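You operate a simulated robot arm through the tools that you are given. There is no shell and no other tool.

You run a simulated two-armed robot. Do the job below in one go: nothing can be reset, and whatever is moved stays where it is left.

Task
Swap oxygen outlet 3's white dust plug for the oxygen test gauge.
Fine: shut the valve before you release the plug, lay it on the ledge under station 2, open the valve again and see the needle rise.
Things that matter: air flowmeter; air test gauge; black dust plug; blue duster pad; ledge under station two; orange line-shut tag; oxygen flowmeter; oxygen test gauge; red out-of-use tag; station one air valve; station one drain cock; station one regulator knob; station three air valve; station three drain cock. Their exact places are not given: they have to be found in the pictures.

Only the result counts: the job must be done as asked and must still hold three seconds after the hand-in. Knocking over, shifting, dropping, spilling or breaking anything else fails it.

Robot
Two 7-joint arms with fingered hands on one trunk, on a base that moves. Base frame: it is fixed to the floor where the robot stands at the start and does not move with it; the origin is under the middle of the robot, x ahead of it, y to its left, z up. Units: mm, rad, N and s.
The left shoulder is at the start at [49, 125, 1180], the right one opposite. With the tool pointing down near the work surface each hand reaches from about 420 to 840 mm from the robot's upright axis, wherever it stands, measured 20 degrees to its own side. Places, roughly: black dust plug [-250, 1250, 750]; ledge under station two [200, 700, 800]; orange line-shut tag [-250, 1250, 750]; station one air valve [-300, 1500, 1300]; station one drain cock [-300, 1500, 1000]; station one regulator knob [-200, 1400, 1200]; station three air valve [600, 300, 1300]; station three drain cock [600, 300, 1000]; station three regulator knob [700, 200, 1200]; station two air valve [200, 900, 1300]; station two drain cock [200, 900, 1000]; station two regulator knob [200, 800, 1200]; white dust plug probe [900, -100, 1000]. Payload 3.6 kg a hand.
The TCP of each hand is the grasp point between the finger pads, 34 mm short of the fingertips. In the tool frame z runs along the fingers and y along their closing line. The gripper opens to 116 mm; its body begins 40 mm behind the TCP. The gripper is a hand of 5 fingers: y runs from the thumb to the fingers, the wrist lies at [-16, -160, -164] in the tool frame, and closing takes about 1.5 s.
Orientation is that of the tool frame in the base frame, as a unit quaternion [w, x, y, z]. With the fingers straight down and the wrist toward the robot, the tool's x, y and z point along [0, 1, 0], [1, 0, 0] and [0, 0, -1] of the base frame.

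Tools
- The arms move only by the tool jog_arm. It takes "left_commands", "right_commands" or both (then of equal length, played together; a hand with none holds still); each is a list of rows, each a list of 3 entries, a list of its own where there are three numbers: the shift along the tool's x, y, z in m, then the turn, a rotation vector about the tool's x, y, z in rad, then the gripper command, from -1 (fully open) to 1 (shut), values between in proportion. In form: [[[tx, ty, tz], [wx, wy, wz], claw], ...]. A call has 1 to 20 rows; each row shifts and turns the commanded pose from where the row before left it, along the tool's axes as they then stand. A row lasts 0.2 s, in which the tool goes at most 50 mm and 0.15 rad; a call with a longer step from one row to the next is refused whole, and so is a gripper value outside its range. Where a pose cannot be reached the arm comes as near as it can. A force on the tool above 90 N (or 10 N above the force at the start of the call, whichever is more), or a blocked arm, ends the call early, and 0.2 s more pass. Each finger travels about 153 mm/s and halts on what it meets, pressing with about 33 N; the grip force reading is that of the motor and also rises with nothing between the fingers. The clock runs only during rows and for 0.2 s after the last one: add rows that do not move to give the fingers time. It gives the time, the measured TCP pose, the force on the tool (base axes), the opening and the grip force at its end, in the units of the frame above (readings bear some noise), with the torque about the TCP (base axes, N m) and any sound that the robot's microphone picked up.
- Cameras (640 x 400 px; columns grow to the right, rows downward): "scene" is now at [134.6, 41.1, 1379.1]; the picture's right is [0.42, -0.91, 0.00], its down [-0.30, -0.14, -0.94] and it looks along [0.85, 0.40, -0.34] (base axes); focal length 214 px, centre (320, 200). "left" rides on the left gripper at [-69, -134, -110] in its tool frame; the picture's right is [-0.77, -0.19, 0.61], its down [0.59, -0.58, 0.57] and it looks along [0.25, 0.80, 0.55] (tool axes); focal length 256 px, centre (320, 200). "right" rides on the right gripper at [69, -134, -110] in its tool frame; the picture's right is [-0.77, 0.19, -0.61], its down [-0.59, -0.58, 0.56] and it looks along [-0.25, 0.79, 0.55] (tool axes); focal length 256 px, centre (320, 200).
- snapshot(camera): a new picture of that camera. The clock stands still meanwhile.
- move_column(by): moves the trunk up (or, below 0, down) by that many mm; the arms and the scene camera ride with it, the base frame stays. It gives what a move gives, with no picture.
- roll_base(legs): drives the robot by 1 to 6 legs, each [ahead, turn to the left] in mm and rad, along the robot's own axes; the way and the turn of a leg run together, so that a leg with both is an arc; at most 1500 mm and 3.142 rad a leg. The arms and the cameras ride along, it lands a little off, and it stops where it bumps. It gives what a move gives.
- set_grasp(shape, hand): the hand has 5 fingers and takes this shape, open, in about a second: jaw (thumb against the fingers, like two jaws); tri (thumb and two fingers); tip (a fingertip pinch); poke (one finger out to press); point (the index stretched); flat (the hand flat); cup (the hand cupped); fist (a fist). The gripper value then closes the fingers along that shape, each until it touches; the sizes above hold for jaw. It gives what a move gives, with no picture.
- head_to(pan, tilt): turns the head with the scene camera to pan (to the left, within 1.501 rad either way) and tilt (down, from -0.506 to 1.204), counted from straight ahead of the robot (the tilt from the chest, where the trunk bows). It gives what a move gives.
- measure_at(camera, pixels): for up to 12 pixels [column, row] of the newest picture of that camera ("zoom" is the newest enlarged one), the place [x, y, z] in the base frame of the surface seen there, good to about 3 mm. The clock stands still meanwhile.
- inspect(camera, box): a new picture of the part [left, top, right, bottom] of that camera's present view, enlarged. The clock stands still meanwhile.
- hand_in(): hands the job in; it is judged then, once.

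Unless the task says otherwise, let go and move clear before handing in.

The tools are called after "Emit:" as a command line: name --argument value ..., lists and objects as JSON in quotes. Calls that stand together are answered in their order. jog_arm: Moves the arms, as the interface text tells. Its arguments: {"type":"object","properties":{"left_commands":{"type":"array","items":{"type":"array"}},"right_commands":{"type":"array","items":{"type":"array"}}},"required":[]} The other tools are called the same way: move_column (by) moves the trunk up or down; set_grasp (shape, hand) gives the hand a shape; roll_base (legs) drives the base; head_to (pan, tilt) turns the head that bears the scene camera; snapshot (camera) takes a picture; measure_at (camera, pixels) gives the place of the surface under pixels of a picture; inspect (camera, box) takes an enlarged picture of a part of a camera's view; hand_in () hands the job in.

At the start:

```text
clock: 0.0
left_eef_pos: [457.0, 313.8, 1440.2]
left_ee_rot: [0.0, 0.707, 0.707, -0.001]
left_wrist_force: [-0.7, 0.2, -0.1]
left_moment: [0.01, 0.01, 0.01]
left_width: 115.6
left_finger_force: 0.0
left_shape: jaw
right_eef_pos: [568.5, -189.3, 1438.9]
right_ee_rot: [0.0, 0.706, 0.708, 0.0]
right_wrist_force: [-0.3, -0.3, -0.2]
right_moment: [-0.04, -0.01, 0.01]
right_width: 115.9
right_finger_force: 0.1
right_shape: jaw
trunk travel left (down, up): [-375.0, 387.0]
robot x, y, heading: [-0.3, -0.5, 0.003]
head pan, tilt (commanded): [0.436, 0.342]
```

scene: 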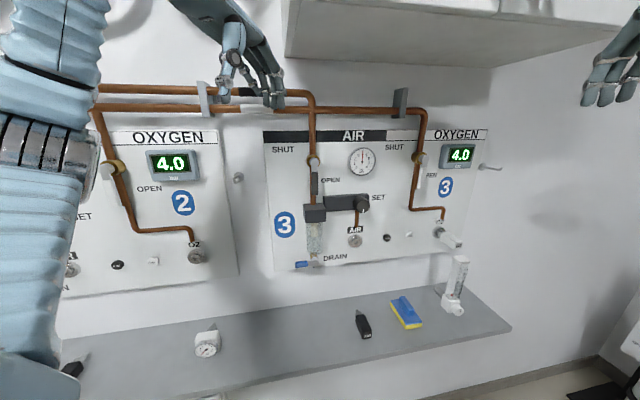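
right: 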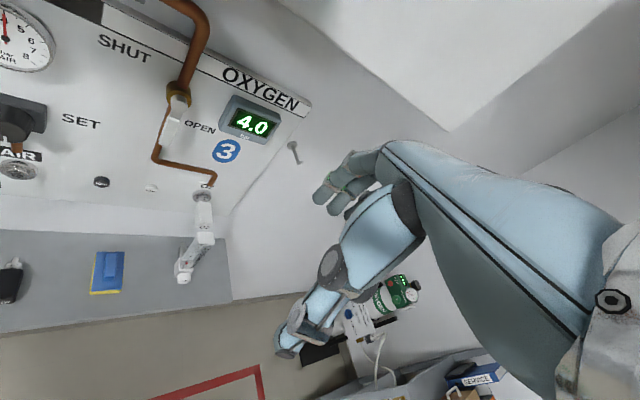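
left: 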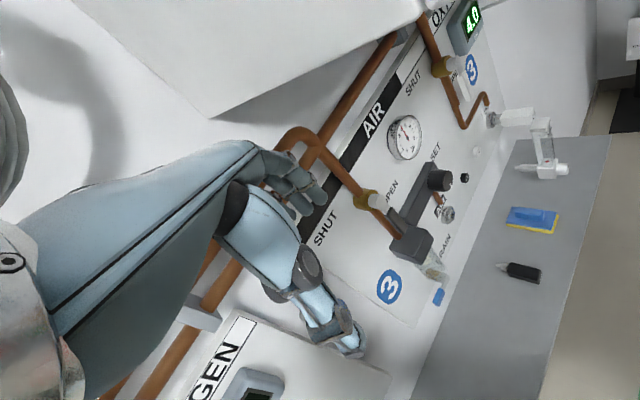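

The scene picture shows station 3's oxygen valve near (420,165) and its outlet with something plugged in near (445,235), a flowmeter on the ledge near (455,285), and a gauge near (207,343). I'll enlarge these areas to identify them.

Emit:
inspect --camera "scene" --box '[380, 110, 520, 200]'

Emit:
inspect --camera "scene" --box '[380, 190, 520, 330]'

Emit:
inspect --camera "scene" --box '[240, 120, 400, 280]'

Emit:
inspect --camera "scene" --box '[60, 280, 260, 400]'

Emit:
inspect --camera "right" --box '[140, 60, 320, 300]'

```text
4.44 times, centred on (450, 155) of scene
```

zoom: 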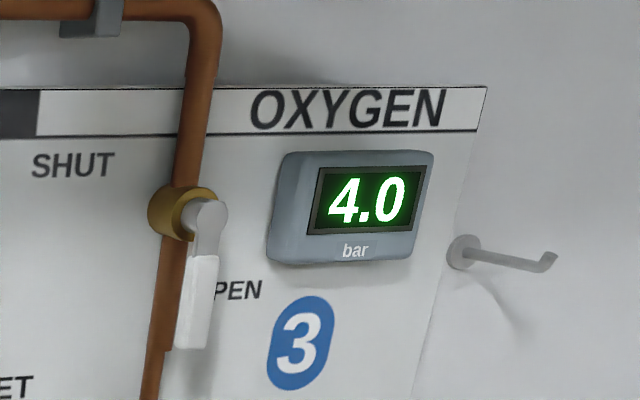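

```text
2.86 times, centred on (450, 260) of scene
```

zoom: 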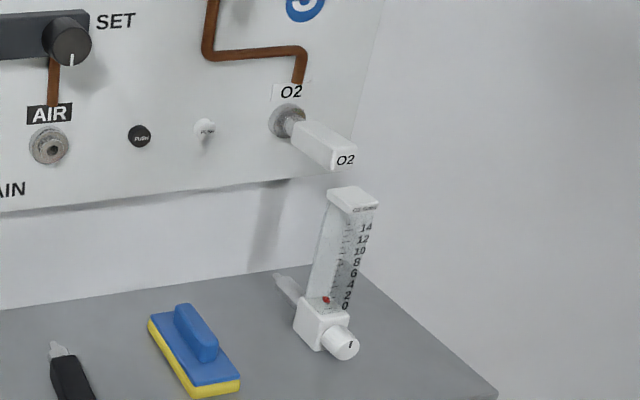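

```text
2.50 times, centred on (320, 200) of scene
```

zoom: 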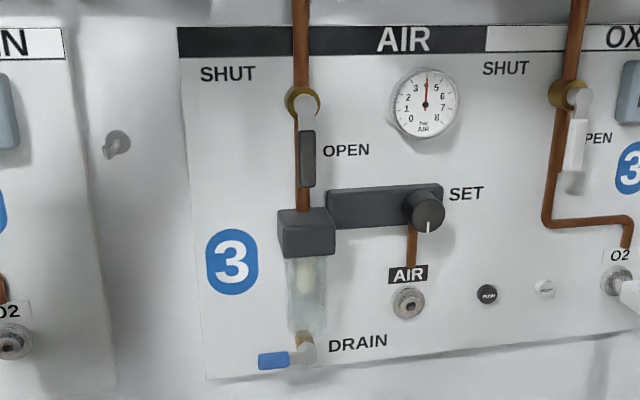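

```text
3.20 times, centred on (160, 340) of scene
```

zoom: 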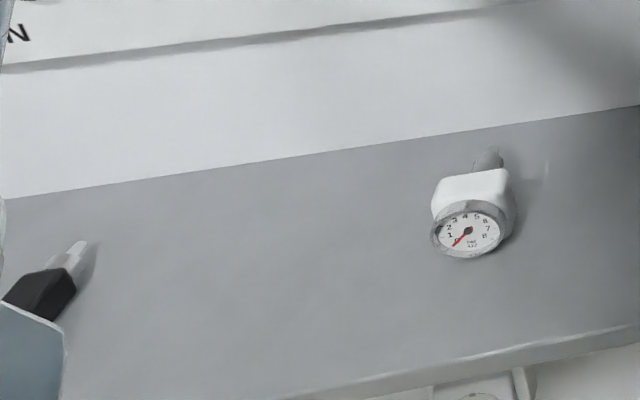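

```text
1.67 times, centred on (230, 180) of right
```

zoom: 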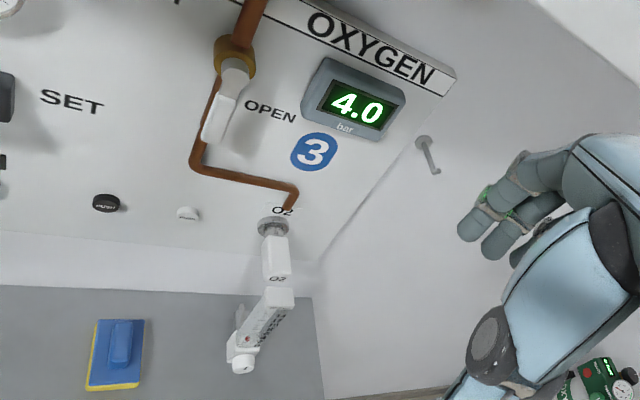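

Outlet 3 O2 holds a white probe at about (445,237), with two small PUSH buttons to its left, and a white gauge lies on the ledge at (207,343). I'll look around by turning the head to find the other gauge and get a better view.

Emit:
head_to --pan 1.2 --tilt 0.5

Emit:
snapshot --camera "scene"

Emit:
head_to --pan -0.6 --tilt 0.5

Emit:
snapshot --camera "scene"

Emit:
head_to --pan 0.3 --tilt 0.8

Emit:
snapshot --camera "scene"

```text
clock: 1.1
left_eef_pos: [457.1, 314.6, 1441.0]
left_ee_rot: [0.0, 0.707, 0.707, -0.001]
left_wrist_force: [0.5, 0.1, 0.5]
left_moment: [0.02, 0.02, -0.01]
left_width: 116.1
left_finger_force: 0.1
left_shape: jaw
right_eef_pos: [568.4, -189.4, 1437.8]
right_ee_rot: [-0.001, 0.707, 0.708, 0.0]
right_wrist_force: [1.1, -0.9, -0.6]
right_moment: [-0.01, -0.01, 0.01]
right_width: 115.9
right_finger_force: 0.1
right_shape: jaw
trunk travel left (down, up): [-375.0, 387.0]
robot x, y, heading: [0.9, 1.4, -0.002]
head pan, tilt (commanded): [1.201, 0.499]
```

```text
taken
```

scene: 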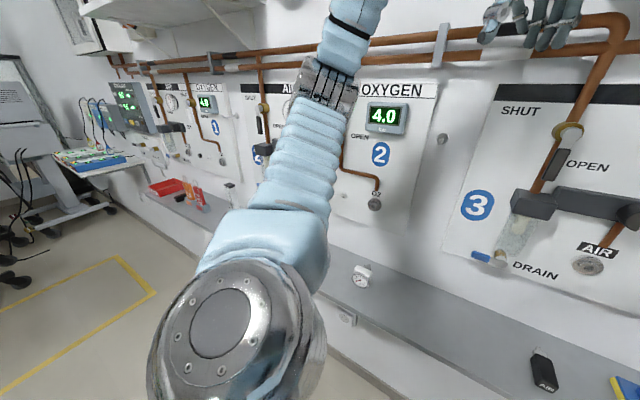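

```text
clock: 2.9
left_eef_pos: [457.6, 314.2, 1441.9]
left_ee_rot: [0.0, 0.707, 0.707, 0.0]
left_wrist_force: [0.3, -0.3, 0.2]
left_moment: [0.01, 0.01, 0.0]
left_width: 115.7
left_finger_force: 0.0
left_shape: jaw
right_eef_pos: [568.8, -188.0, 1438.9]
right_ee_rot: [0.0, 0.706, 0.708, -0.001]
right_wrist_force: [-1.0, 0.6, 0.2]
right_moment: [0.01, 0.02, 0.0]
right_width: 116.1
right_finger_force: 0.0
right_shape: jaw
trunk travel left (down, up): [-375.0, 387.0]
robot x, y, heading: [0.0, -3.6, -0.001]
head pan, tilt (commanded): [-0.6, 0.499]
```

```text
taken
```

scene: 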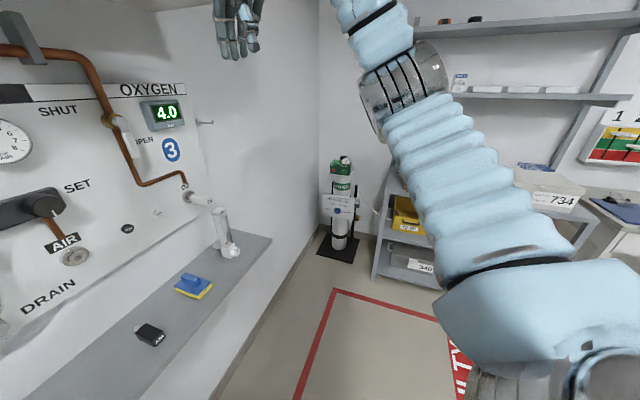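

```text
clock: 4.1
left_eef_pos: [456.6, 313.2, 1439.4]
left_ee_rot: [0.0, 0.707, 0.707, -0.002]
left_wrist_force: [0.2, -0.9, 0.1]
left_moment: [0.02, 0.01, 0.0]
left_width: 116.2
left_finger_force: 0.0
left_shape: jaw
right_eef_pos: [568.0, -190.1, 1438.2]
right_ee_rot: [0.001, 0.707, 0.707, 0.0]
right_wrist_force: [0.4, 0.8, 0.5]
right_moment: [-0.04, -0.02, 0.01]
right_width: 115.8
right_finger_force: 0.0
right_shape: jaw
trunk travel left (down, up): [-375.0, 387.0]
robot x, y, heading: [0.9, 2.8, -0.001]
head pan, tilt (commanded): [0.3, 0.799]
```

```text
taken
```

scene: 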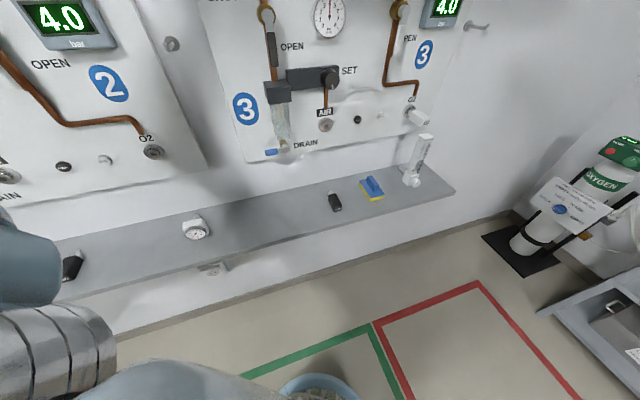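

The left part of the ledge holds what look like a white gauge (195,228) and a black object at (72,265); the wall is slanted with respect to the base. I'll zoom in and measure the key points.

Emit:
inspect --camera "scene" --box '[360, 0, 480, 75]'

Emit:
measure_at --camera "scene" --pixels '[[425, 55], [330, 15], [357, 119], [380, 115], [418, 117], [325, 126], [407, 15], [200, 228], [70, 265], [250, 107], [400, 190], [200, 190]]'

Emit:
inspect --camera "scene" --box '[310, 80, 470, 200]'

Emit:
measure_at --camera "zoom" --pixels '[[190, 158], [278, 140], [395, 135], [450, 160], [65, 185], [420, 90], [440, 290], [300, 140], [260, 120], [500, 180], [200, 340], [330, 340]]'

```text
5.33 times, centred on (420, 38) of scene
```

zoom: 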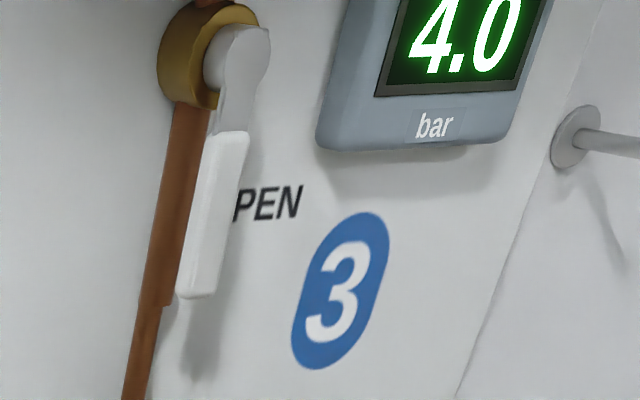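

```text
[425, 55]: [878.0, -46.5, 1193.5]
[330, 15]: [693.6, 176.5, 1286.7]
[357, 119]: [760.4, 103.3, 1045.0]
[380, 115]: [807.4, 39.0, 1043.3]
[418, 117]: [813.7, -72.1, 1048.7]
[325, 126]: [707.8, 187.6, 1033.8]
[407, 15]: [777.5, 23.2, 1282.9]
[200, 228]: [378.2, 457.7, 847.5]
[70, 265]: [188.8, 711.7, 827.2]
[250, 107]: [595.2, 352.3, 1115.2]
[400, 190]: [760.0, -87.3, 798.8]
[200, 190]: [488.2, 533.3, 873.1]
```

```text
3.33 times, centred on (390, 140) of scene
```

zoom: 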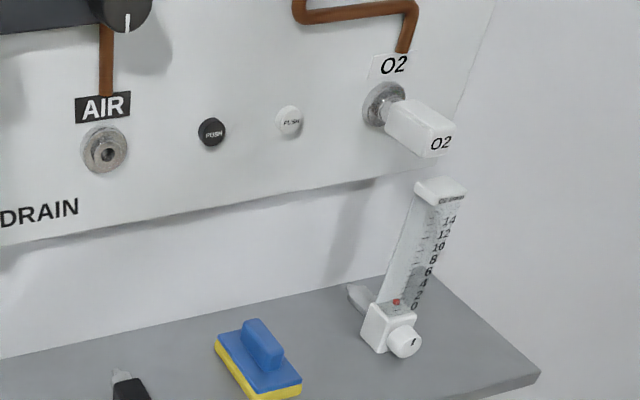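

```text
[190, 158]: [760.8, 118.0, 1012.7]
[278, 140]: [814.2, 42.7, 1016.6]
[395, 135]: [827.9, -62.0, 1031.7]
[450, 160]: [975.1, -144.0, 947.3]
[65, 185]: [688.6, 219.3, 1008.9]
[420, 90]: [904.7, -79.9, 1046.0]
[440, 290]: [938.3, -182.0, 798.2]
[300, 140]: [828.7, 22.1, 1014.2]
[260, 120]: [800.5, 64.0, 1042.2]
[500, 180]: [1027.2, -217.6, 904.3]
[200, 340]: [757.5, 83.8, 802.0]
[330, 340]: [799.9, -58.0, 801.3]
```

The panel plane and the ledge (z about 800) are measured now, and the wall runs along about (0.58,-0.82). I'll look at the small objects closely and check the overhead cabinet and station 2.

Emit:
inspect --camera "scene" --box '[170, 205, 230, 245]'

Emit:
inspect --camera "scene" --box '[310, 170, 400, 230]'

Emit:
inspect --camera "scene" --box '[40, 235, 130, 295]'

Emit:
measure_at --camera "scene" --pixels '[[152, 152], [105, 160], [63, 165], [195, 215], [195, 232], [215, 268], [150, 285], [455, 188], [410, 190], [440, 180], [420, 140], [335, 200]]'

Emit:
head_to --pan 0.2 --tilt 0.1

Emit:
snapshot --camera "scene"

```text
10.00 times, centred on (200, 225) of scene
```

zoom: 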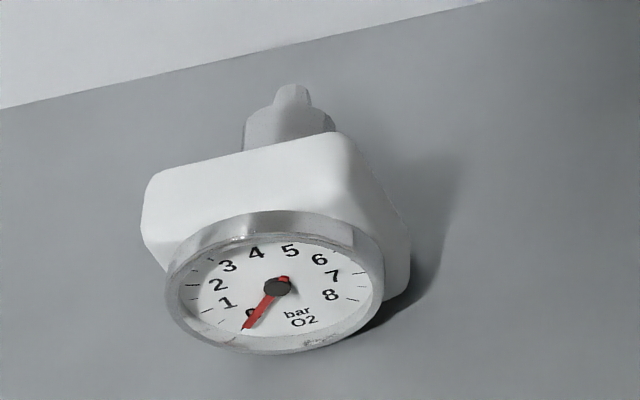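

```text
6.67 times, centred on (355, 200) of scene
```

zoom: 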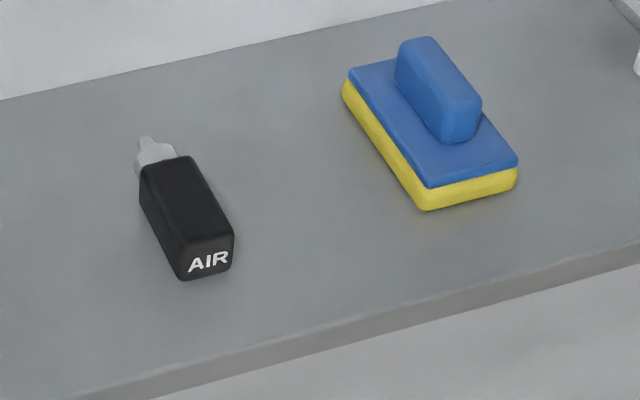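

```text
6.67 times, centred on (85, 265) of scene
```

zoom: 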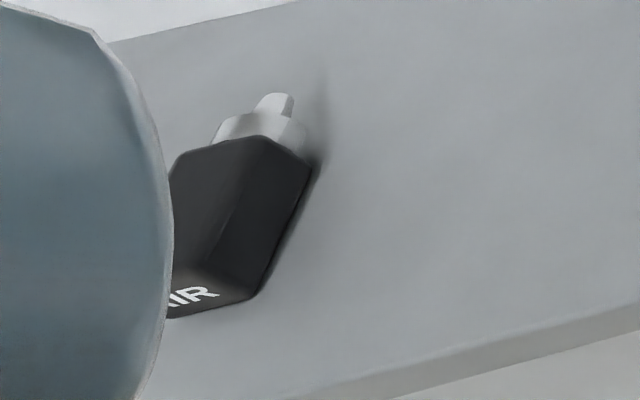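

```text
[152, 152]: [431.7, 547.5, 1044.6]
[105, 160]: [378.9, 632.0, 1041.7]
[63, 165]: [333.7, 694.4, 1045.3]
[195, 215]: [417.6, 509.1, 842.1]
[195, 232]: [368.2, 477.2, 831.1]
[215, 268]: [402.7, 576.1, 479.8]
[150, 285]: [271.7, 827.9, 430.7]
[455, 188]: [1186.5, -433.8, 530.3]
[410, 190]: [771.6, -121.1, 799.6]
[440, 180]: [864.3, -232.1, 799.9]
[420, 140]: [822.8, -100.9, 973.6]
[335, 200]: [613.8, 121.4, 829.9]
```

```text
clock: 5.2
left_eef_pos: [456.8, 314.8, 1440.3]
left_ee_rot: [-0.001, 0.708, 0.707, -0.001]
left_wrist_force: [0.0, 0.3, 0.7]
left_moment: [0.0, -0.01, 0.02]
left_width: 115.6
left_finger_force: 0.0
left_shape: jaw
right_eef_pos: [567.5, -189.0, 1438.0]
right_ee_rot: [-0.001, 0.707, 0.707, 0.0]
right_wrist_force: [-0.5, 0.3, -0.6]
right_moment: [-0.03, 0.01, 0.02]
right_width: 116.0
right_finger_force: 0.0
right_shape: jaw
trunk travel left (down, up): [-375.0, 387.0]
robot x, y, heading: [-0.9, 2.8, 0.001]
head pan, tilt (commanded): [0.201, 0.099]
```

```text
taken
```

scene: 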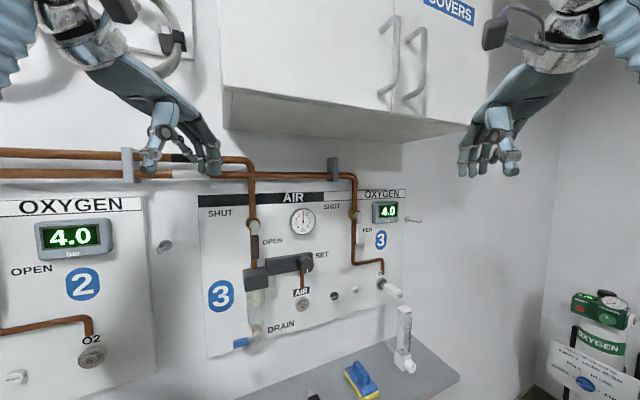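

The oxygen gauge reads "bar O2" at 0 and lies with its probe toward the wall; the black pieces are AIR parts. There's a cabinet above station 3, so I'll measure its lower edge and the ledge edges before turning.

Emit:
measure_at --camera "scene" --pixels '[[230, 90], [240, 130], [460, 120], [400, 140], [350, 200], [415, 218], [360, 345], [400, 350], [560, 250], [440, 200], [455, 378], [300, 365]]'

Emit:
inspect --camera "scene" --box '[310, 180, 430, 310]'

Emit:
measure_at --camera "zoom" --pixels '[[175, 100], [222, 120], [210, 210], [230, 300], [335, 430], [385, 470], [375, 400], [400, 440], [155, 415], [120, 425], [405, 160], [440, 160]]'

```text
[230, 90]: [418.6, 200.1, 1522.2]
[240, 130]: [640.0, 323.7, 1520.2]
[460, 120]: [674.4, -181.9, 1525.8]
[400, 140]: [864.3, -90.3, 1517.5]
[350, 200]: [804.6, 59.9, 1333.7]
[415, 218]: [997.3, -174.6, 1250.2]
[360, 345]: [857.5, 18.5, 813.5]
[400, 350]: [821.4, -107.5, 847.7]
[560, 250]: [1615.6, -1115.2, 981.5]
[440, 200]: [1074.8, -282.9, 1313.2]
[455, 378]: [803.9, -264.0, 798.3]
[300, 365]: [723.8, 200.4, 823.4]
```

```text
3.08 times, centred on (370, 245) of scene
```

zoom: 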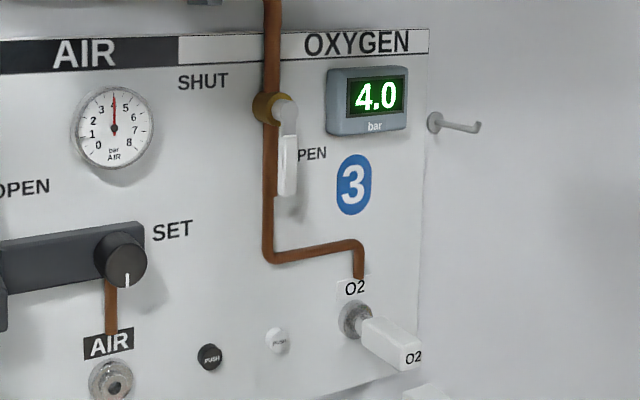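

```text
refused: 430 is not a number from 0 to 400
```

The cabinet bottom is at z≈1520 with its front about 450 mm out from the robot line, so the hands should be lowered before driving. Measuring the valve, button, and plug in the zoom (lever around (285,150), button (278,340), plug (390,345)).

Emit:
measure_at --camera "zoom" --pixels '[[285, 108], [290, 150], [286, 185], [268, 110], [278, 340], [208, 356], [350, 320], [385, 335], [405, 355], [415, 360], [372, 350], [200, 85]]'

Emit:
inspect --camera "scene" --box '[360, 260, 430, 310]'

Emit:
measure_at --camera "zoom" --pixels '[[172, 145], [190, 170], [240, 190], [280, 200], [340, 220], [375, 230], [365, 275], [340, 245], [250, 240], [300, 260], [270, 170], [350, 290]]'

```text
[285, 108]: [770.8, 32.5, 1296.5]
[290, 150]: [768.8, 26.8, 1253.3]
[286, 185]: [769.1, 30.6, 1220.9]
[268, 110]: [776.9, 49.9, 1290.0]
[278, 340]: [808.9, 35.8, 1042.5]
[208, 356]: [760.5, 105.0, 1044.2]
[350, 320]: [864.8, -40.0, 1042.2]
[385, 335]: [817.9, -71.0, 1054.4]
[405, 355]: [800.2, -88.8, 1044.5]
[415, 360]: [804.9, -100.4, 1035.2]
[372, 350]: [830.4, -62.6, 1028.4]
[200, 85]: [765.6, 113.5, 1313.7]
```

```text
8.00 times, centred on (395, 285) of scene
```

zoom: 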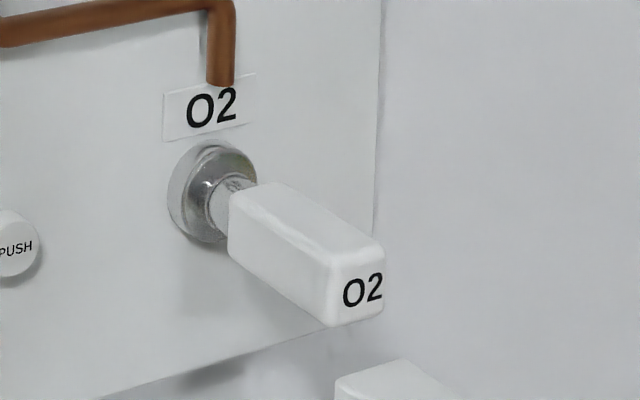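

```text
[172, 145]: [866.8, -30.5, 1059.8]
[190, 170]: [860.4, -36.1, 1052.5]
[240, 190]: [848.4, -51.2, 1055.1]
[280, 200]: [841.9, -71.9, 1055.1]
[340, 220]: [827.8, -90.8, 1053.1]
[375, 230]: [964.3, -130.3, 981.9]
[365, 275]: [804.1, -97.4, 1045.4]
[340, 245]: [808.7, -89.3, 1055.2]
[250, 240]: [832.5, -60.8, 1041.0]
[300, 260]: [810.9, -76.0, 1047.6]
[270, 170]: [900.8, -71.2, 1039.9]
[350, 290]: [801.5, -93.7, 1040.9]
```

Now the target geometry is clear: valve lever near [769,29], z 1215–1293; release button near [809,36,1042]; plug body centre near [828,-75,1042] with the flowmeter just beneath. The cabinet bottom is at 1520, so I'll lower and retract both hands before driving.

Emit:
jog_arm --left_commands '[[[0, -0.0125, 0.045], [0, 0, 0], -1], [[0, -0.0125, 0.045], [0, 0, 0], -1], [[0, -0.0125, 0.045], [0, 0, 0], -1], [[0, -0.0125, 0.045], [0, 0, 0], -1], [[0, -0.0125, 0.045], [0, 0, 0], -1], [[0, -0.0125, 0.045], [0, 0, 0], -1], [[0, -0.0125, 0.045], [0, 0, 0], -1], [[0, -0.0125, 0.045], [0, 0, 0], -1]]' --right_commands '[[[0, -0.0125, 0.045], [0, 0, 0], -1], [[0, -0.0125, 0.045], [0, 0, 0], -1], [[0, -0.0125, 0.045], [0, 0, 0], -1], [[0, -0.0125, 0.045], [0, 0, 0], -1], [[0, -0.0125, 0.045], [0, 0, 0], -1], [[0, -0.0125, 0.045], [0, 0, 0], -1], [[0, -0.0125, 0.045], [0, 0, 0], -1], [[0, -0.0125, 0.045], [0, 0, 0], -1]]'

Emit:
head_to --pan -0.9 --tilt 0.5

Emit:
snapshot --camera "scene"

```text
clock: 7.0
left_eef_pos: [359.7, 329.7, 1120.4]
left_ee_rot: [0.003, 0.703, 0.711, 0.0]
left_wrist_force: [-0.7, 0.0, -0.4]
left_moment: [0.04, -0.04, 0.03]
left_width: 115.9
left_finger_force: 0.0
left_shape: jaw
left hand out of reach, approached as far as the arm can: row 7, 8
right_eef_pos: [464.3, -185.0, 1078.1]
right_ee_rot: [0.0, 0.706, 0.708, 0.001]
right_wrist_force: [0.2, -0.3, 0.9]
right_moment: [0.01, -0.02, 0.05]
right_width: 116.1
right_finger_force: 0.0
right_shape: jaw
trunk travel left (down, up): [-375.0, 387.0]
robot x, y, heading: [0.5, -2.7, -0.001]
head pan, tilt (commanded): [0.201, 0.099]
```

```text
clock: 8.3
left_eef_pos: [359.6, 330.1, 1118.9]
left_ee_rot: [0.002, 0.703, 0.711, -0.003]
left_wrist_force: [-0.1, 0.4, -0.1]
left_moment: [-0.01, 0.01, -0.02]
left_width: 115.8
left_finger_force: 0.2
left_shape: jaw
right_eef_pos: [465.8, -186.1, 1079.0]
right_ee_rot: [0.0, 0.706, 0.708, 0.001]
right_wrist_force: [-0.5, -0.4, 1.1]
right_moment: [-0.02, -0.03, 0.0]
right_width: 116.1
right_finger_force: 0.0
right_shape: jaw
trunk travel left (down, up): [-375.0, 387.0]
robot x, y, heading: [-0.5, -0.6, -0.0]
head pan, tilt (commanded): [-0.901, 0.499]
```

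```text
taken
```

scene: 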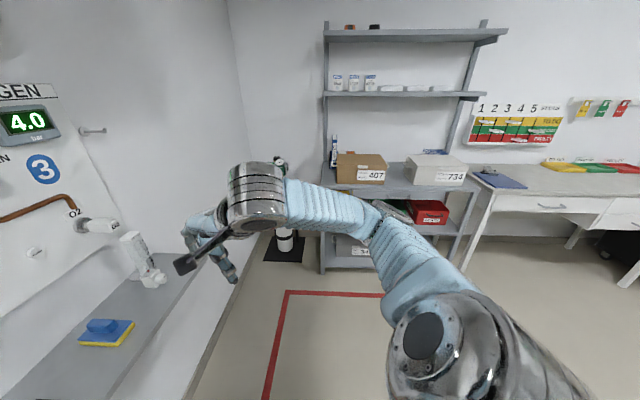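

The floor to the right is open, with a shelf unit further back. I'll check distances before driving.

Emit:
measure_at --camera "scene" --pixels '[[325, 270], [250, 150], [240, 260], [290, 295], [100, 131], [82, 130], [460, 180], [420, 260], [185, 280], [160, 290]]'

```text
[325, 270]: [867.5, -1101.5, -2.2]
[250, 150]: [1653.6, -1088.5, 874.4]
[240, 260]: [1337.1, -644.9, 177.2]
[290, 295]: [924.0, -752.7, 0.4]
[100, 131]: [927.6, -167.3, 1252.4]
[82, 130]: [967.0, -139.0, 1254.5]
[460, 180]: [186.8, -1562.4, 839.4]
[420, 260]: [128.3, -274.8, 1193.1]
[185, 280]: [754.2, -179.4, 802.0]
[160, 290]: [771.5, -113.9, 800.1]
```

Space is free out to the shelf (u≈1400 along the wall), and the hook is at [928..967,-150,1253]. I'll drive to a spot facing the wall squarely in front of station 3's oxygen side.

Emit:
roll_base --legs '[[0, -0.914], [500, 0], [0, 1.53]]'

Emit:
head_to --pan 0.0 --tilt 0.4

Emit:
snapshot --camera "scene"

```text
clock: 17.4
left_eef_pos: [409.4, 82.9, 1117.9]
left_ee_rot: [0.003, 0.447, 0.895, -0.002]
left_wrist_force: [0.2, -0.2, 0.0]
left_moment: [0.01, 0.0, -0.01]
left_width: 116.0
left_finger_force: 0.0
left_shape: jaw
right_eef_pos: [799.7, -271.6, 1078.6]
right_ee_rot: [0.0, 0.451, 0.893, -0.001]
right_wrist_force: [-0.6, 0.4, -0.2]
right_moment: [0.03, 0.0, -0.04]
right_width: 116.0
right_finger_force: 0.0
right_shape: jaw
trunk travel left (down, up): [-375.0, 387.0]
robot x, y, heading: [311.1, -398.8, 0.632]
head pan, tilt (commanded): [-0.901, 0.499]
```

```text
clock: 18.6
left_eef_pos: [409.2, 82.5, 1118.8]
left_ee_rot: [0.003, 0.447, 0.895, -0.002]
left_wrist_force: [-0.1, -0.2, 0.4]
left_moment: [0.03, -0.03, -0.02]
left_width: 116.1
left_finger_force: 0.0
left_shape: jaw
right_eef_pos: [800.1, -271.7, 1078.2]
right_ee_rot: [0.0, 0.451, 0.893, -0.001]
right_wrist_force: [0.5, 0.2, 0.6]
right_moment: [0.0, -0.02, 0.03]
right_width: 115.7
right_finger_force: 0.0
right_shape: jaw
trunk travel left (down, up): [-375.0, 387.0]
robot x, y, heading: [315.6, -399.0, 0.635]
head pan, tilt (commanded): [0.0, 0.4]
```

```text
taken
```

scene: 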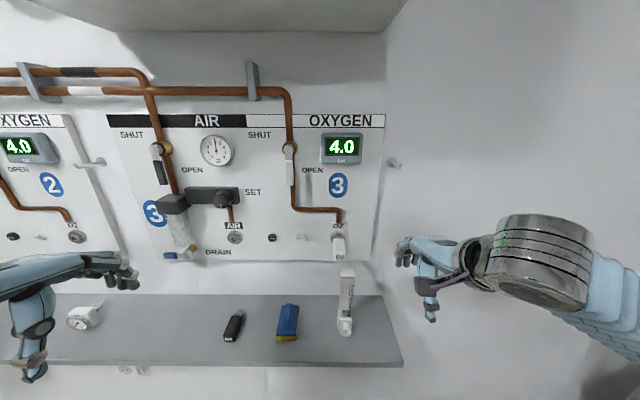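

The robot now faces the wall squarely: lever at (290,165), oxygen plug at (338,245), flowmeter (346,300), duster (288,322), gauge (85,315). I'll zoom in for precise measurements.

Emit:
inspect --camera "scene" --box '[240, 100, 400, 200]'

Emit:
measure_at --camera "zoom" --pixels '[[198, 200], [200, 240], [200, 280], [200, 335], [190, 290], [213, 290], [120, 300], [300, 270], [540, 150], [20, 250], [620, 245], [100, 130]]'

Emit:
inspect --camera "scene" --box '[240, 200, 400, 300]'

Emit:
measure_at --camera "zoom" --pixels '[[128, 152], [245, 148], [378, 222], [400, 222], [420, 222], [400, 200], [400, 240], [400, 130], [425, 290], [445, 290], [410, 290], [540, 180]]'

```text
4.00 times, centred on (320, 150) of scene
```

zoom: 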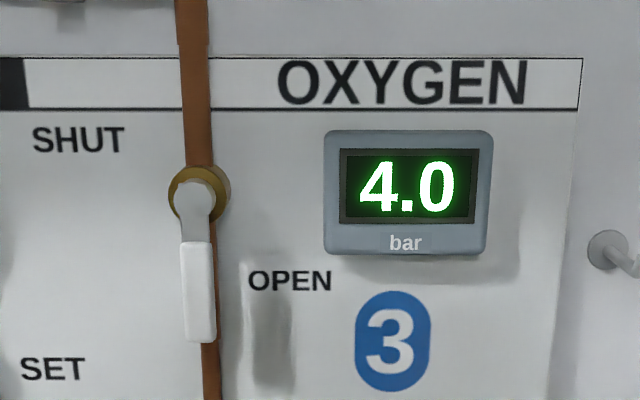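

```text
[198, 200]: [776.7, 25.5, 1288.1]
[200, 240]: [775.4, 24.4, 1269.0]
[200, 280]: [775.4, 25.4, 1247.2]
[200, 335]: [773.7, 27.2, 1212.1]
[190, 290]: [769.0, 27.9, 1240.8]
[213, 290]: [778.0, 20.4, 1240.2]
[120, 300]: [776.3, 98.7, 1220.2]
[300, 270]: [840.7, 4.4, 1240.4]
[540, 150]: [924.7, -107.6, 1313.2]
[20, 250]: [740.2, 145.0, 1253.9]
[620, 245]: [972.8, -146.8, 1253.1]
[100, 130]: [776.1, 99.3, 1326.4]
```

```text
4.00 times, centred on (320, 250) of scene
```

zoom: 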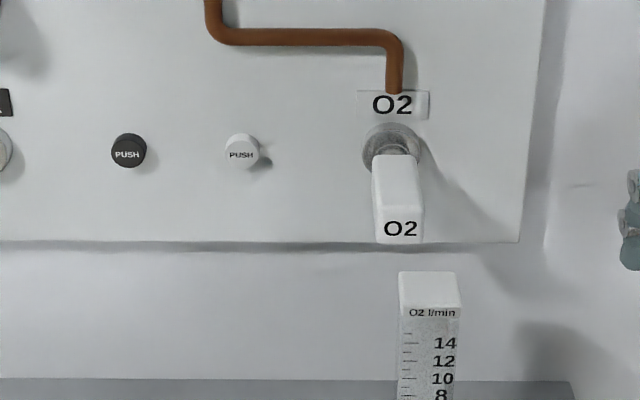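

```text
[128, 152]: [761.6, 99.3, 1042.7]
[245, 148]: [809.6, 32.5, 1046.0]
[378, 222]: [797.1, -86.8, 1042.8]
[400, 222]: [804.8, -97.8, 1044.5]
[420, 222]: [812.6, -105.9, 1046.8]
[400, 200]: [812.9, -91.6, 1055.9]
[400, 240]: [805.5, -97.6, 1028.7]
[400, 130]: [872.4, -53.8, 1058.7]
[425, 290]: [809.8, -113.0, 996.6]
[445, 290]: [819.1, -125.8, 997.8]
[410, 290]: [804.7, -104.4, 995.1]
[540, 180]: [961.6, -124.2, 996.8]
```

The measurements are consistent: lever hub ≈[777,25,1288], button ≈[809,33,1045], plug end face ≈[805,-97,1042], and the flowmeter top (z≈998) is only ~30 mm below the plug. I'll test in free space whether the right hand can point its fingers along the wall to the left, palm down.

Emit:
jog_arm --right_commands '[[[0, -0.005, 0], [0, 0, -0.1428], -1], [[0, -0.005, 0], [0, 0, -0.1428], -1], [[0, -0.005, 0], [0, 0, -0.1428], -1], [[0, -0.005, 0], [0, 0, -0.1428], -1], [[0, -0.005, 0], [0, 0, -0.1428], -1], [[0, -0.005, 0], [0, 0, -0.1428], -1], [[0, -0.005, 0], [0, 0, -0.1428], -1], [[0, -0.005, 0], [0, 0, -0.1428], -1], [[0, -0.005, 0], [0, 0, -0.1428], -1], [[0, 0, 0], [0, 0, -0.1428], -1], [[0, 0, 0], [0, 0, -0.1428], -1]]'

Emit:
head_to --pan -0.3 --tilt 0.4

Emit:
snapshot --camera "scene"

```text
clock: 20.9
left_eef_pos: [408.6, 82.4, 1119.3]
left_ee_rot: [0.003, 0.447, 0.895, -0.002]
left_wrist_force: [1.0, -0.1, 0.2]
left_moment: [0.02, 0.0, 0.0]
left_width: 116.0
left_finger_force: 0.0
left_shape: jaw
right_eef_pos: [784.6, -309.6, 1077.6]
right_ee_rot: [-0.001, -0.313, 0.95, 0.0]
right_wrist_force: [0.0, 0.3, 1.1]
right_moment: [0.04, 0.0, 0.01]
right_width: 115.9
right_finger_force: 0.0
right_shape: jaw
trunk travel left (down, up): [-375.0, 387.0]
robot x, y, heading: [312.8, -398.0, 0.632]
head pan, tilt (commanded): [0.0, 0.4]
```

```text
clock: 21.8
left_eef_pos: [408.5, 82.9, 1118.4]
left_ee_rot: [0.004, 0.447, 0.895, -0.001]
left_wrist_force: [-0.6, 0.3, 0.2]
left_moment: [0.0, 0.02, -0.03]
left_width: 116.3
left_finger_force: 0.0
left_shape: jaw
right_eef_pos: [785.1, -310.1, 1077.7]
right_ee_rot: [-0.001, -0.312, 0.95, 0.0]
right_wrist_force: [-0.4, -0.5, -0.6]
right_moment: [0.03, 0.01, -0.01]
right_width: 115.7
right_finger_force: 0.0
right_shape: jaw
trunk travel left (down, up): [-375.0, 387.0]
robot x, y, heading: [310.8, -397.2, 0.633]
head pan, tilt (commanded): [-0.3, 0.4]
```

```text
taken
```

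scene: 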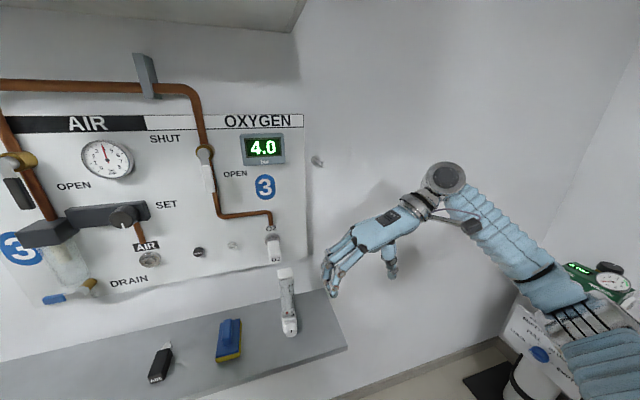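

The right hand reaches that palm-down, fingers-left pose without trouble. Now I'll shape the left hand to "poke" and see where its finger sits relative to the tool frame, for turning the lever and pressing the button.

Emit:
set_grasp --shape "poke" --hand "left"

Emit:
head_to --pan 0.6 --tilt 0.5

Emit:
snapshot --camera "scene"

Emit:
snapshot --camera "left"

```text
clock: 22.6
left_eef_pos: [408.9, 82.9, 1118.5]
left_ee_rot: [0.003, 0.447, 0.895, -0.002]
left_wrist_force: [1.0, 0.3, -0.1]
left_moment: [0.01, -0.01, 0.0]
left_width: 0.0
left_finger_force: 0.1
left_shape: poke
right_eef_pos: [785.3, -311.2, 1078.1]
right_ee_rot: [-0.001, -0.311, 0.95, 0.0]
right_wrist_force: [-0.5, -0.4, -1.4]
right_moment: [0.0, 0.02, -0.01]
right_width: 116.0
right_finger_force: 0.0
right_shape: jaw
trunk travel left (down, up): [-375.0, 387.0]
robot x, y, heading: [315.4, -395.6, 0.633]
head pan, tilt (commanded): [-0.3, 0.4]
```

```text
clock: 23.9
left_eef_pos: [410.0, 83.3, 1119.0]
left_ee_rot: [0.003, 0.447, 0.894, -0.002]
left_wrist_force: [0.2, 0.6, 0.4]
left_moment: [0.03, -0.01, -0.01]
left_width: 0.0
left_finger_force: 0.2
left_shape: poke
right_eef_pos: [784.3, -310.7, 1077.7]
right_ee_rot: [-0.001, -0.311, 0.95, -0.001]
right_wrist_force: [0.7, 0.3, 0.1]
right_moment: [-0.02, -0.01, 0.02]
right_width: 115.8
right_finger_force: 0.1
right_shape: jaw
trunk travel left (down, up): [-375.0, 387.0]
robot x, y, heading: [315.8, -400.0, 0.634]
head pan, tilt (commanded): [0.6, 0.499]
```

```text
taken
```

scene: 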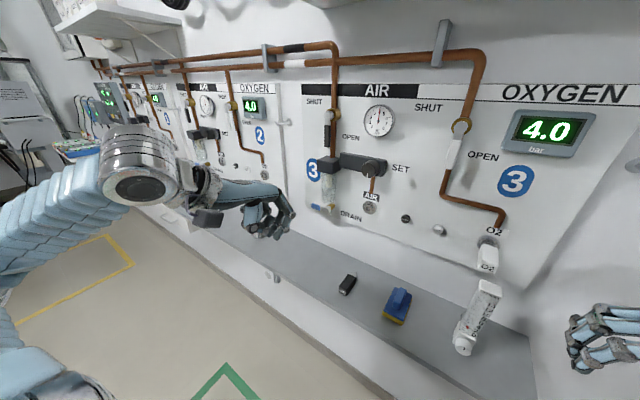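

```text
taken
```

left: 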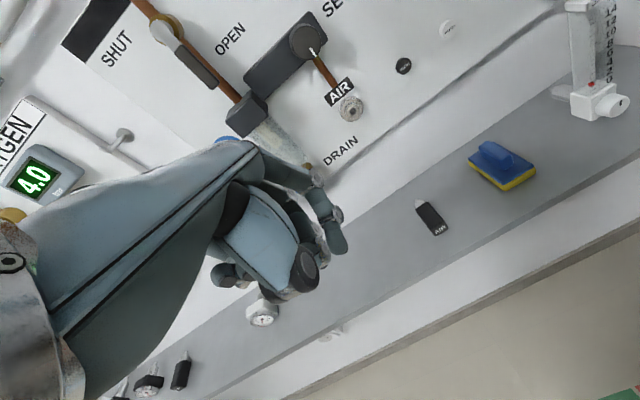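

Emit:
inspect --camera "scene" --box '[180, 160, 310, 250]'

Emit:
inspect --camera "left" --box '[190, 130, 370, 310]'

Emit:
measure_at --camera "left" --pixels '[[330, 215], [340, 245], [325, 200], [310, 265], [265, 150], [300, 180], [250, 285], [225, 275], [290, 290], [240, 250], [270, 240]]'

```text
4.44 times, centred on (245, 205) of scene
```

zoom: 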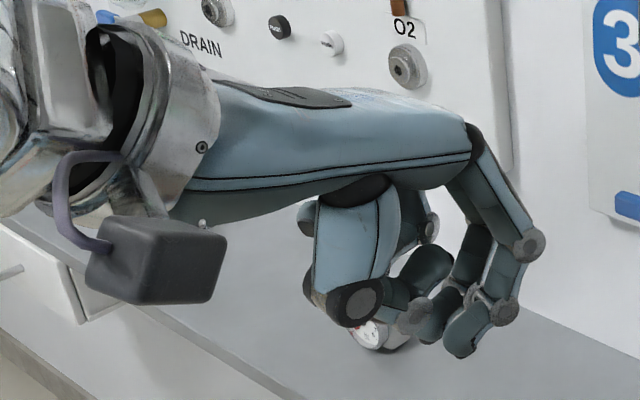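

```text
2.22 times, centred on (280, 220) of left
```

zoom: 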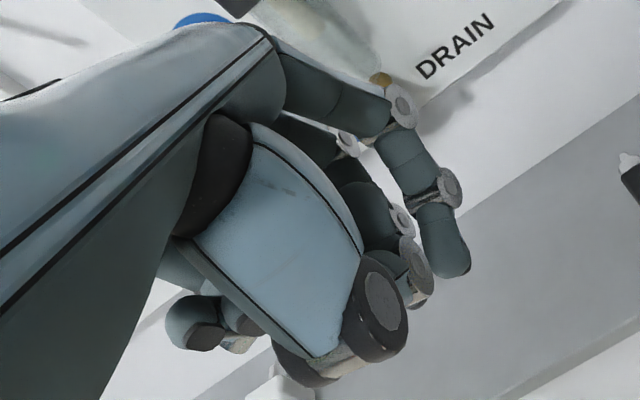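

```text
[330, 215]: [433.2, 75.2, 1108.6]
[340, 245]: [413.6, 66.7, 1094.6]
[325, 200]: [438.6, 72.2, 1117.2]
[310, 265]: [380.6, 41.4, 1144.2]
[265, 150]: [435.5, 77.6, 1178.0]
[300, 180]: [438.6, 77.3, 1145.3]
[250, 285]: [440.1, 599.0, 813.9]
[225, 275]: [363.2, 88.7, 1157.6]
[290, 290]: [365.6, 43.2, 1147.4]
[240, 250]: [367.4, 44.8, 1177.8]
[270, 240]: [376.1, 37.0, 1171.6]
```

In poke shape the index finger points along the tool's z with the other fingers curled. I'll measure the index fingertip points in an enlarged scene view.

Emit:
inspect --camera "scene" --box '[240, 190, 300, 245]'

Emit:
measure_at --camera "zoom" --pixels '[[220, 130], [270, 200], [330, 230], [340, 270], [280, 320], [250, 355], [250, 370], [290, 340], [200, 300], [150, 260], [330, 160], [240, 340]]'

```text
7.27 times, centred on (270, 218) of scene
```

zoom: 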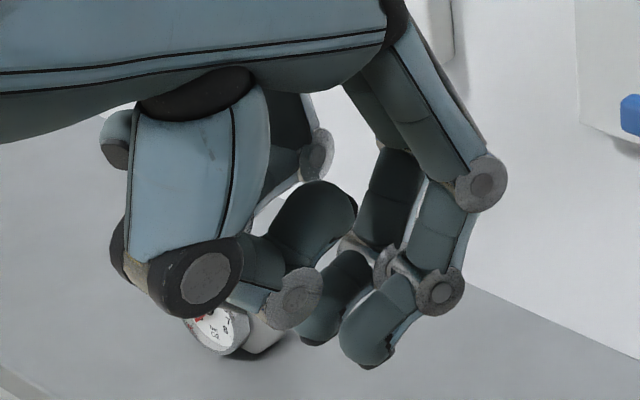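

```text
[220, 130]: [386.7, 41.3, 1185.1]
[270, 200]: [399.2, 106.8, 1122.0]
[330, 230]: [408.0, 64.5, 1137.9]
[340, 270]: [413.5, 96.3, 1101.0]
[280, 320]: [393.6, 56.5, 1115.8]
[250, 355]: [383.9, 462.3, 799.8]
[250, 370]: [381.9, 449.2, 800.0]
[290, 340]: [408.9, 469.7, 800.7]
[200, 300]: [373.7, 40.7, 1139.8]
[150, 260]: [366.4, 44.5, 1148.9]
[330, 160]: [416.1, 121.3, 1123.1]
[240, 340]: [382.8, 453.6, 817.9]
```

Emit:
measure_at --camera "zoom" --pixels '[[480, 185], [440, 290], [375, 320], [360, 345], [375, 360], [440, 220], [400, 340], [410, 315], [330, 310], [310, 330], [430, 110], [345, 330]]'

```text
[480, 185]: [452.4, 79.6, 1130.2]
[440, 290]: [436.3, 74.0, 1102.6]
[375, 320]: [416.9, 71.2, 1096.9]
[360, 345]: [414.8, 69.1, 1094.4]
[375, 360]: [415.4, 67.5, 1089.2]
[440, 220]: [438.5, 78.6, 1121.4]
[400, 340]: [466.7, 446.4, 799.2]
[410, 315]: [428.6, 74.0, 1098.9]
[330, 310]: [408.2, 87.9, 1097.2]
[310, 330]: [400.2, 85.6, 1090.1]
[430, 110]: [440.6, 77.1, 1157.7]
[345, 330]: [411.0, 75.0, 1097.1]
```

In "poke" both index and middle tips end about 30 mm past the TCP. I'll check the "point" shape for comparison.

Emit:
set_grasp --shape "point" --hand "left"

Emit:
inspect --camera "scene" --box '[200, 160, 330, 245]'

Emit:
snapshot --camera "left"

```text
clock: 24.8
left_eef_pos: [408.6, 83.0, 1118.1]
left_ee_rot: [0.003, 0.447, 0.894, -0.002]
left_wrist_force: [0.1, -0.4, -0.5]
left_moment: [-0.01, -0.02, 0.02]
left_width: 107.7
left_finger_force: 0.0
left_shape: point
right_eef_pos: [785.1, -310.9, 1078.0]
right_ee_rot: [-0.001, -0.312, 0.95, 0.0]
right_wrist_force: [-0.1, 0.5, -0.5]
right_moment: [0.02, 0.03, 0.02]
right_width: 115.9
right_finger_force: 0.1
right_shape: jaw
trunk travel left (down, up): [-375.0, 387.0]
robot x, y, heading: [314.4, -397.2, 0.632]
head pan, tilt (commanded): [0.6, 0.499]
```

```text
4.71 times, centred on (265, 202) of scene
```

zoom: 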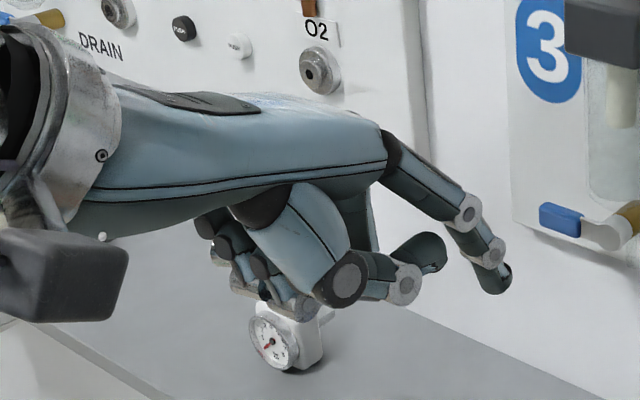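

```text
taken
```

left: 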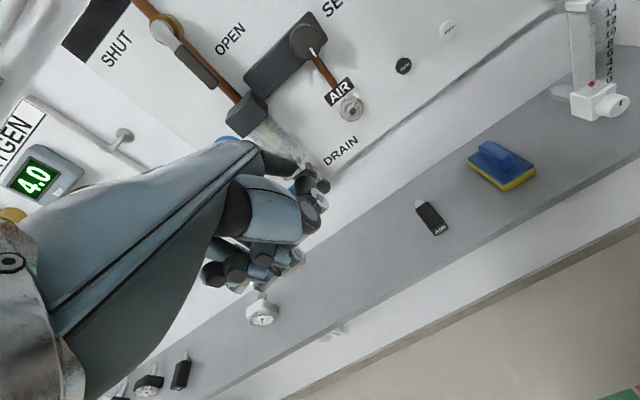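

"Point" gives an isolated stretched index finger, well suited to pushing the lever and the button. Measuring its tip at about (495,285) of the zoom.

Emit:
inspect --camera "scene" --box '[265, 180, 315, 225]'

Emit:
measure_at --camera "zoom" --pixels '[[300, 60], [380, 110], [460, 165], [500, 200], [530, 240], [545, 270], [570, 300], [580, 330], [550, 320], [430, 200], [360, 250], [410, 240]]'

```text
8.89 times, centred on (290, 202) of scene
```

zoom: 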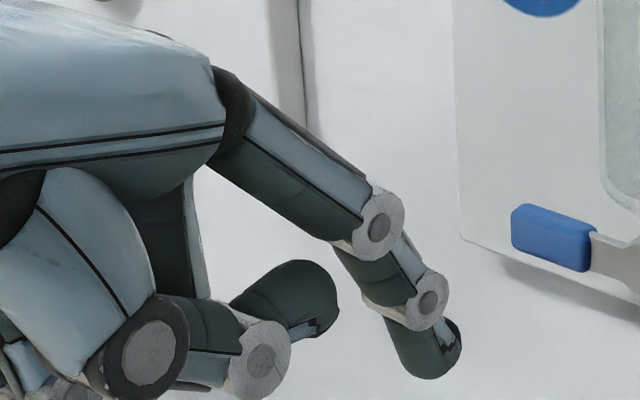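

```text
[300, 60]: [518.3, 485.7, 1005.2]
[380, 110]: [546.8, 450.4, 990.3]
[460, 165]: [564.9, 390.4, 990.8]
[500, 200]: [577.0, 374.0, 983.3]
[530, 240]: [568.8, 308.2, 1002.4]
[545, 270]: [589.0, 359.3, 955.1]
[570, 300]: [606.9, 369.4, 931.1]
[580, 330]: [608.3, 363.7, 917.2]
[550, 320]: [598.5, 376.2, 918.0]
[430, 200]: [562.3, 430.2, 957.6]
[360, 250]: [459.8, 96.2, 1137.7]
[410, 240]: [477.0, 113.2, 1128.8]
```

Emit:
measure_at --camera "zoom" --pixels '[[235, 120], [300, 170], [380, 228], [370, 275], [428, 300], [420, 350], [430, 375], [450, 340], [310, 280], [330, 320], [290, 270], [265, 360]]'

```text
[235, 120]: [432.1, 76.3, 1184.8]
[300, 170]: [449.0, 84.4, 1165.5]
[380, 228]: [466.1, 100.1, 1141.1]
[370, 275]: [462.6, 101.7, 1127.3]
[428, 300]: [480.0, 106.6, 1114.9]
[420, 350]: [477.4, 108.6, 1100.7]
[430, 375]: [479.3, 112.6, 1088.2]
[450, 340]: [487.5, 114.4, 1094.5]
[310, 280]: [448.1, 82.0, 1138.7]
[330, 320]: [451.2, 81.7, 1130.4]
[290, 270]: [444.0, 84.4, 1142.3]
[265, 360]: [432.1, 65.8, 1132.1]
```

The index tip sits about (x −12, y +77, z +30) from the left TCP, with its last segments leaning 23° from the tool z. I'll bring the left hand in front of the lever's column and pitch it so the finger points straight at the wall, still well clear of it.

Emit:
jog_arm --left_commands '[[[-0.038, 0.012, 0], [0, 0, 0], -1], [[-0.038, 0.012, 0], [0, 0, 0], -1], [[-0.038, 0.012, 0], [0, 0, 0], -1], [[-0.038, 0.012, 0], [0, 0, 0], -1], [[-0.038, 0.012, 0], [0, 0, 0], -1], [[-0.038, 0.012, 0], [0, 0, 0], -1], [[0, 0, 0], [-0.146, 0, 0], -1], [[0, 0, 0], [-0.146, 0, 0], -1], [[0, 0, 0], [-0.146, 0, 0], -1], [[0, 0, 0], [-0.146, 0, 0], -1], [[0, 0, 0], [-0.146, 0, 0], -1], [[0, 0, 0], [-0.146, 0, 0], -1], [[0, 0, 0], [-0.146, 0, 0], -1], [[0, 0, 0], [-0.146, 0, 0], -1]]'

Emit:
head_to --pan 0.2 --tilt 0.4

Emit:
snapshot --camera "scene"

Emit:
snapshot --camera "left"

```text
clock: 27.8
left_eef_pos: [378.1, 114.2, 1172.3]
left_ee_rot: [0.054, 0.42, 0.898, 0.121]
left_wrist_force: [0.5, 0.6, 0.0]
left_moment: [0.0, 0.02, 0.03]
left_width: 0.2
left_finger_force: 0.1
left_shape: point
left hand out of reach, approached as far as the arm can: row 1, 2, 3, 4, 5, 6, 7, 8, 9, 10, 11, 12, 13, 14
right_eef_pos: [785.2, -309.5, 1078.0]
right_ee_rot: [-0.001, -0.311, 0.95, -0.001]
right_wrist_force: [-0.7, 0.9, -0.2]
right_moment: [-0.01, 0.0, -0.01]
right_width: 115.7
right_finger_force: 0.0
right_shape: jaw
trunk travel left (down, up): [-375.0, 387.0]
robot x, y, heading: [315.1, -396.1, 0.637]
head pan, tilt (commanded): [0.6, 0.499]
```

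```text
clock: 28.6
left_eef_pos: [378.4, 112.0, 1173.4]
left_ee_rot: [0.054, 0.419, 0.898, 0.121]
left_wrist_force: [0.4, -0.7, -0.2]
left_moment: [-0.02, 0.01, 0.0]
left_width: 0.0
left_finger_force: 0.2
left_shape: point
right_eef_pos: [784.8, -310.6, 1078.8]
right_ee_rot: [-0.001, -0.31, 0.951, 0.0]
right_wrist_force: [0.6, -0.3, 0.6]
right_moment: [0.03, 0.01, 0.01]
right_width: 116.1
right_finger_force: 0.1
right_shape: jaw
trunk travel left (down, up): [-375.0, 387.0]
robot x, y, heading: [315.6, -398.6, 0.634]
head pan, tilt (commanded): [0.201, 0.4]
```

```text
taken
```

scene: 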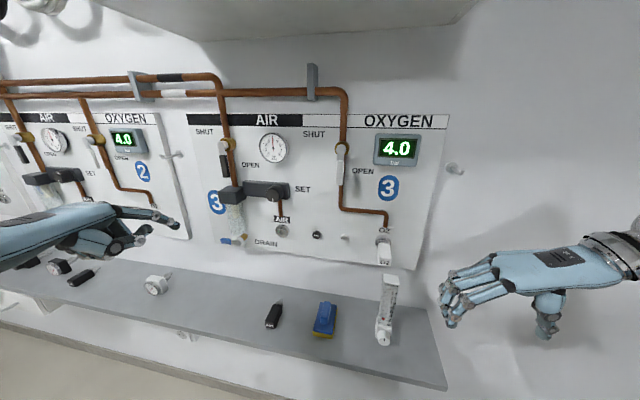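

```text
taken
```

left: 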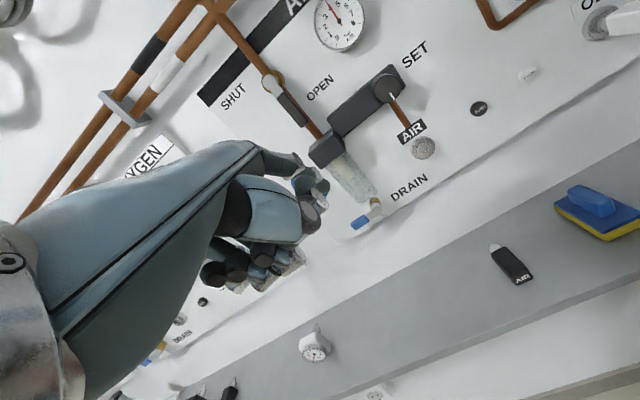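

The left arm ran out of reach near the body (it is at about 350 mm ahead, 370 mm left). I'll bring it forward first, where it has more room, and see how it responds.

Emit:
jog_arm --left_commands '[[[0, 0.04, -0.02], [0, 0, 0], -1], [[0, 0.04, -0.02], [0, 0, 0], -1], [[0, 0.04, -0.02], [0, 0, 0], -1]]'

```text
clock: 29.4
left_eef_pos: [458.4, 176.6, 1259.9]
left_ee_rot: [0.054, 0.421, 0.898, 0.119]
left_wrist_force: [-0.1, 0.0, 0.1]
left_moment: [0.01, 0.02, -0.01]
left_width: 107.9
left_finger_force: 0.0
left_shape: point
right_eef_pos: [785.6, -310.9, 1078.0]
right_ee_rot: [-0.002, -0.312, 0.95, 0.0]
right_wrist_force: [0.7, 0.1, 0.3]
right_moment: [-0.02, 0.0, -0.04]
right_width: 115.7
right_finger_force: 0.1
right_shape: jaw
trunk travel left (down, up): [-375.0, 387.0]
robot x, y, heading: [314.4, -394.1, 0.634]
head pan, tilt (commanded): [0.201, 0.4]
```

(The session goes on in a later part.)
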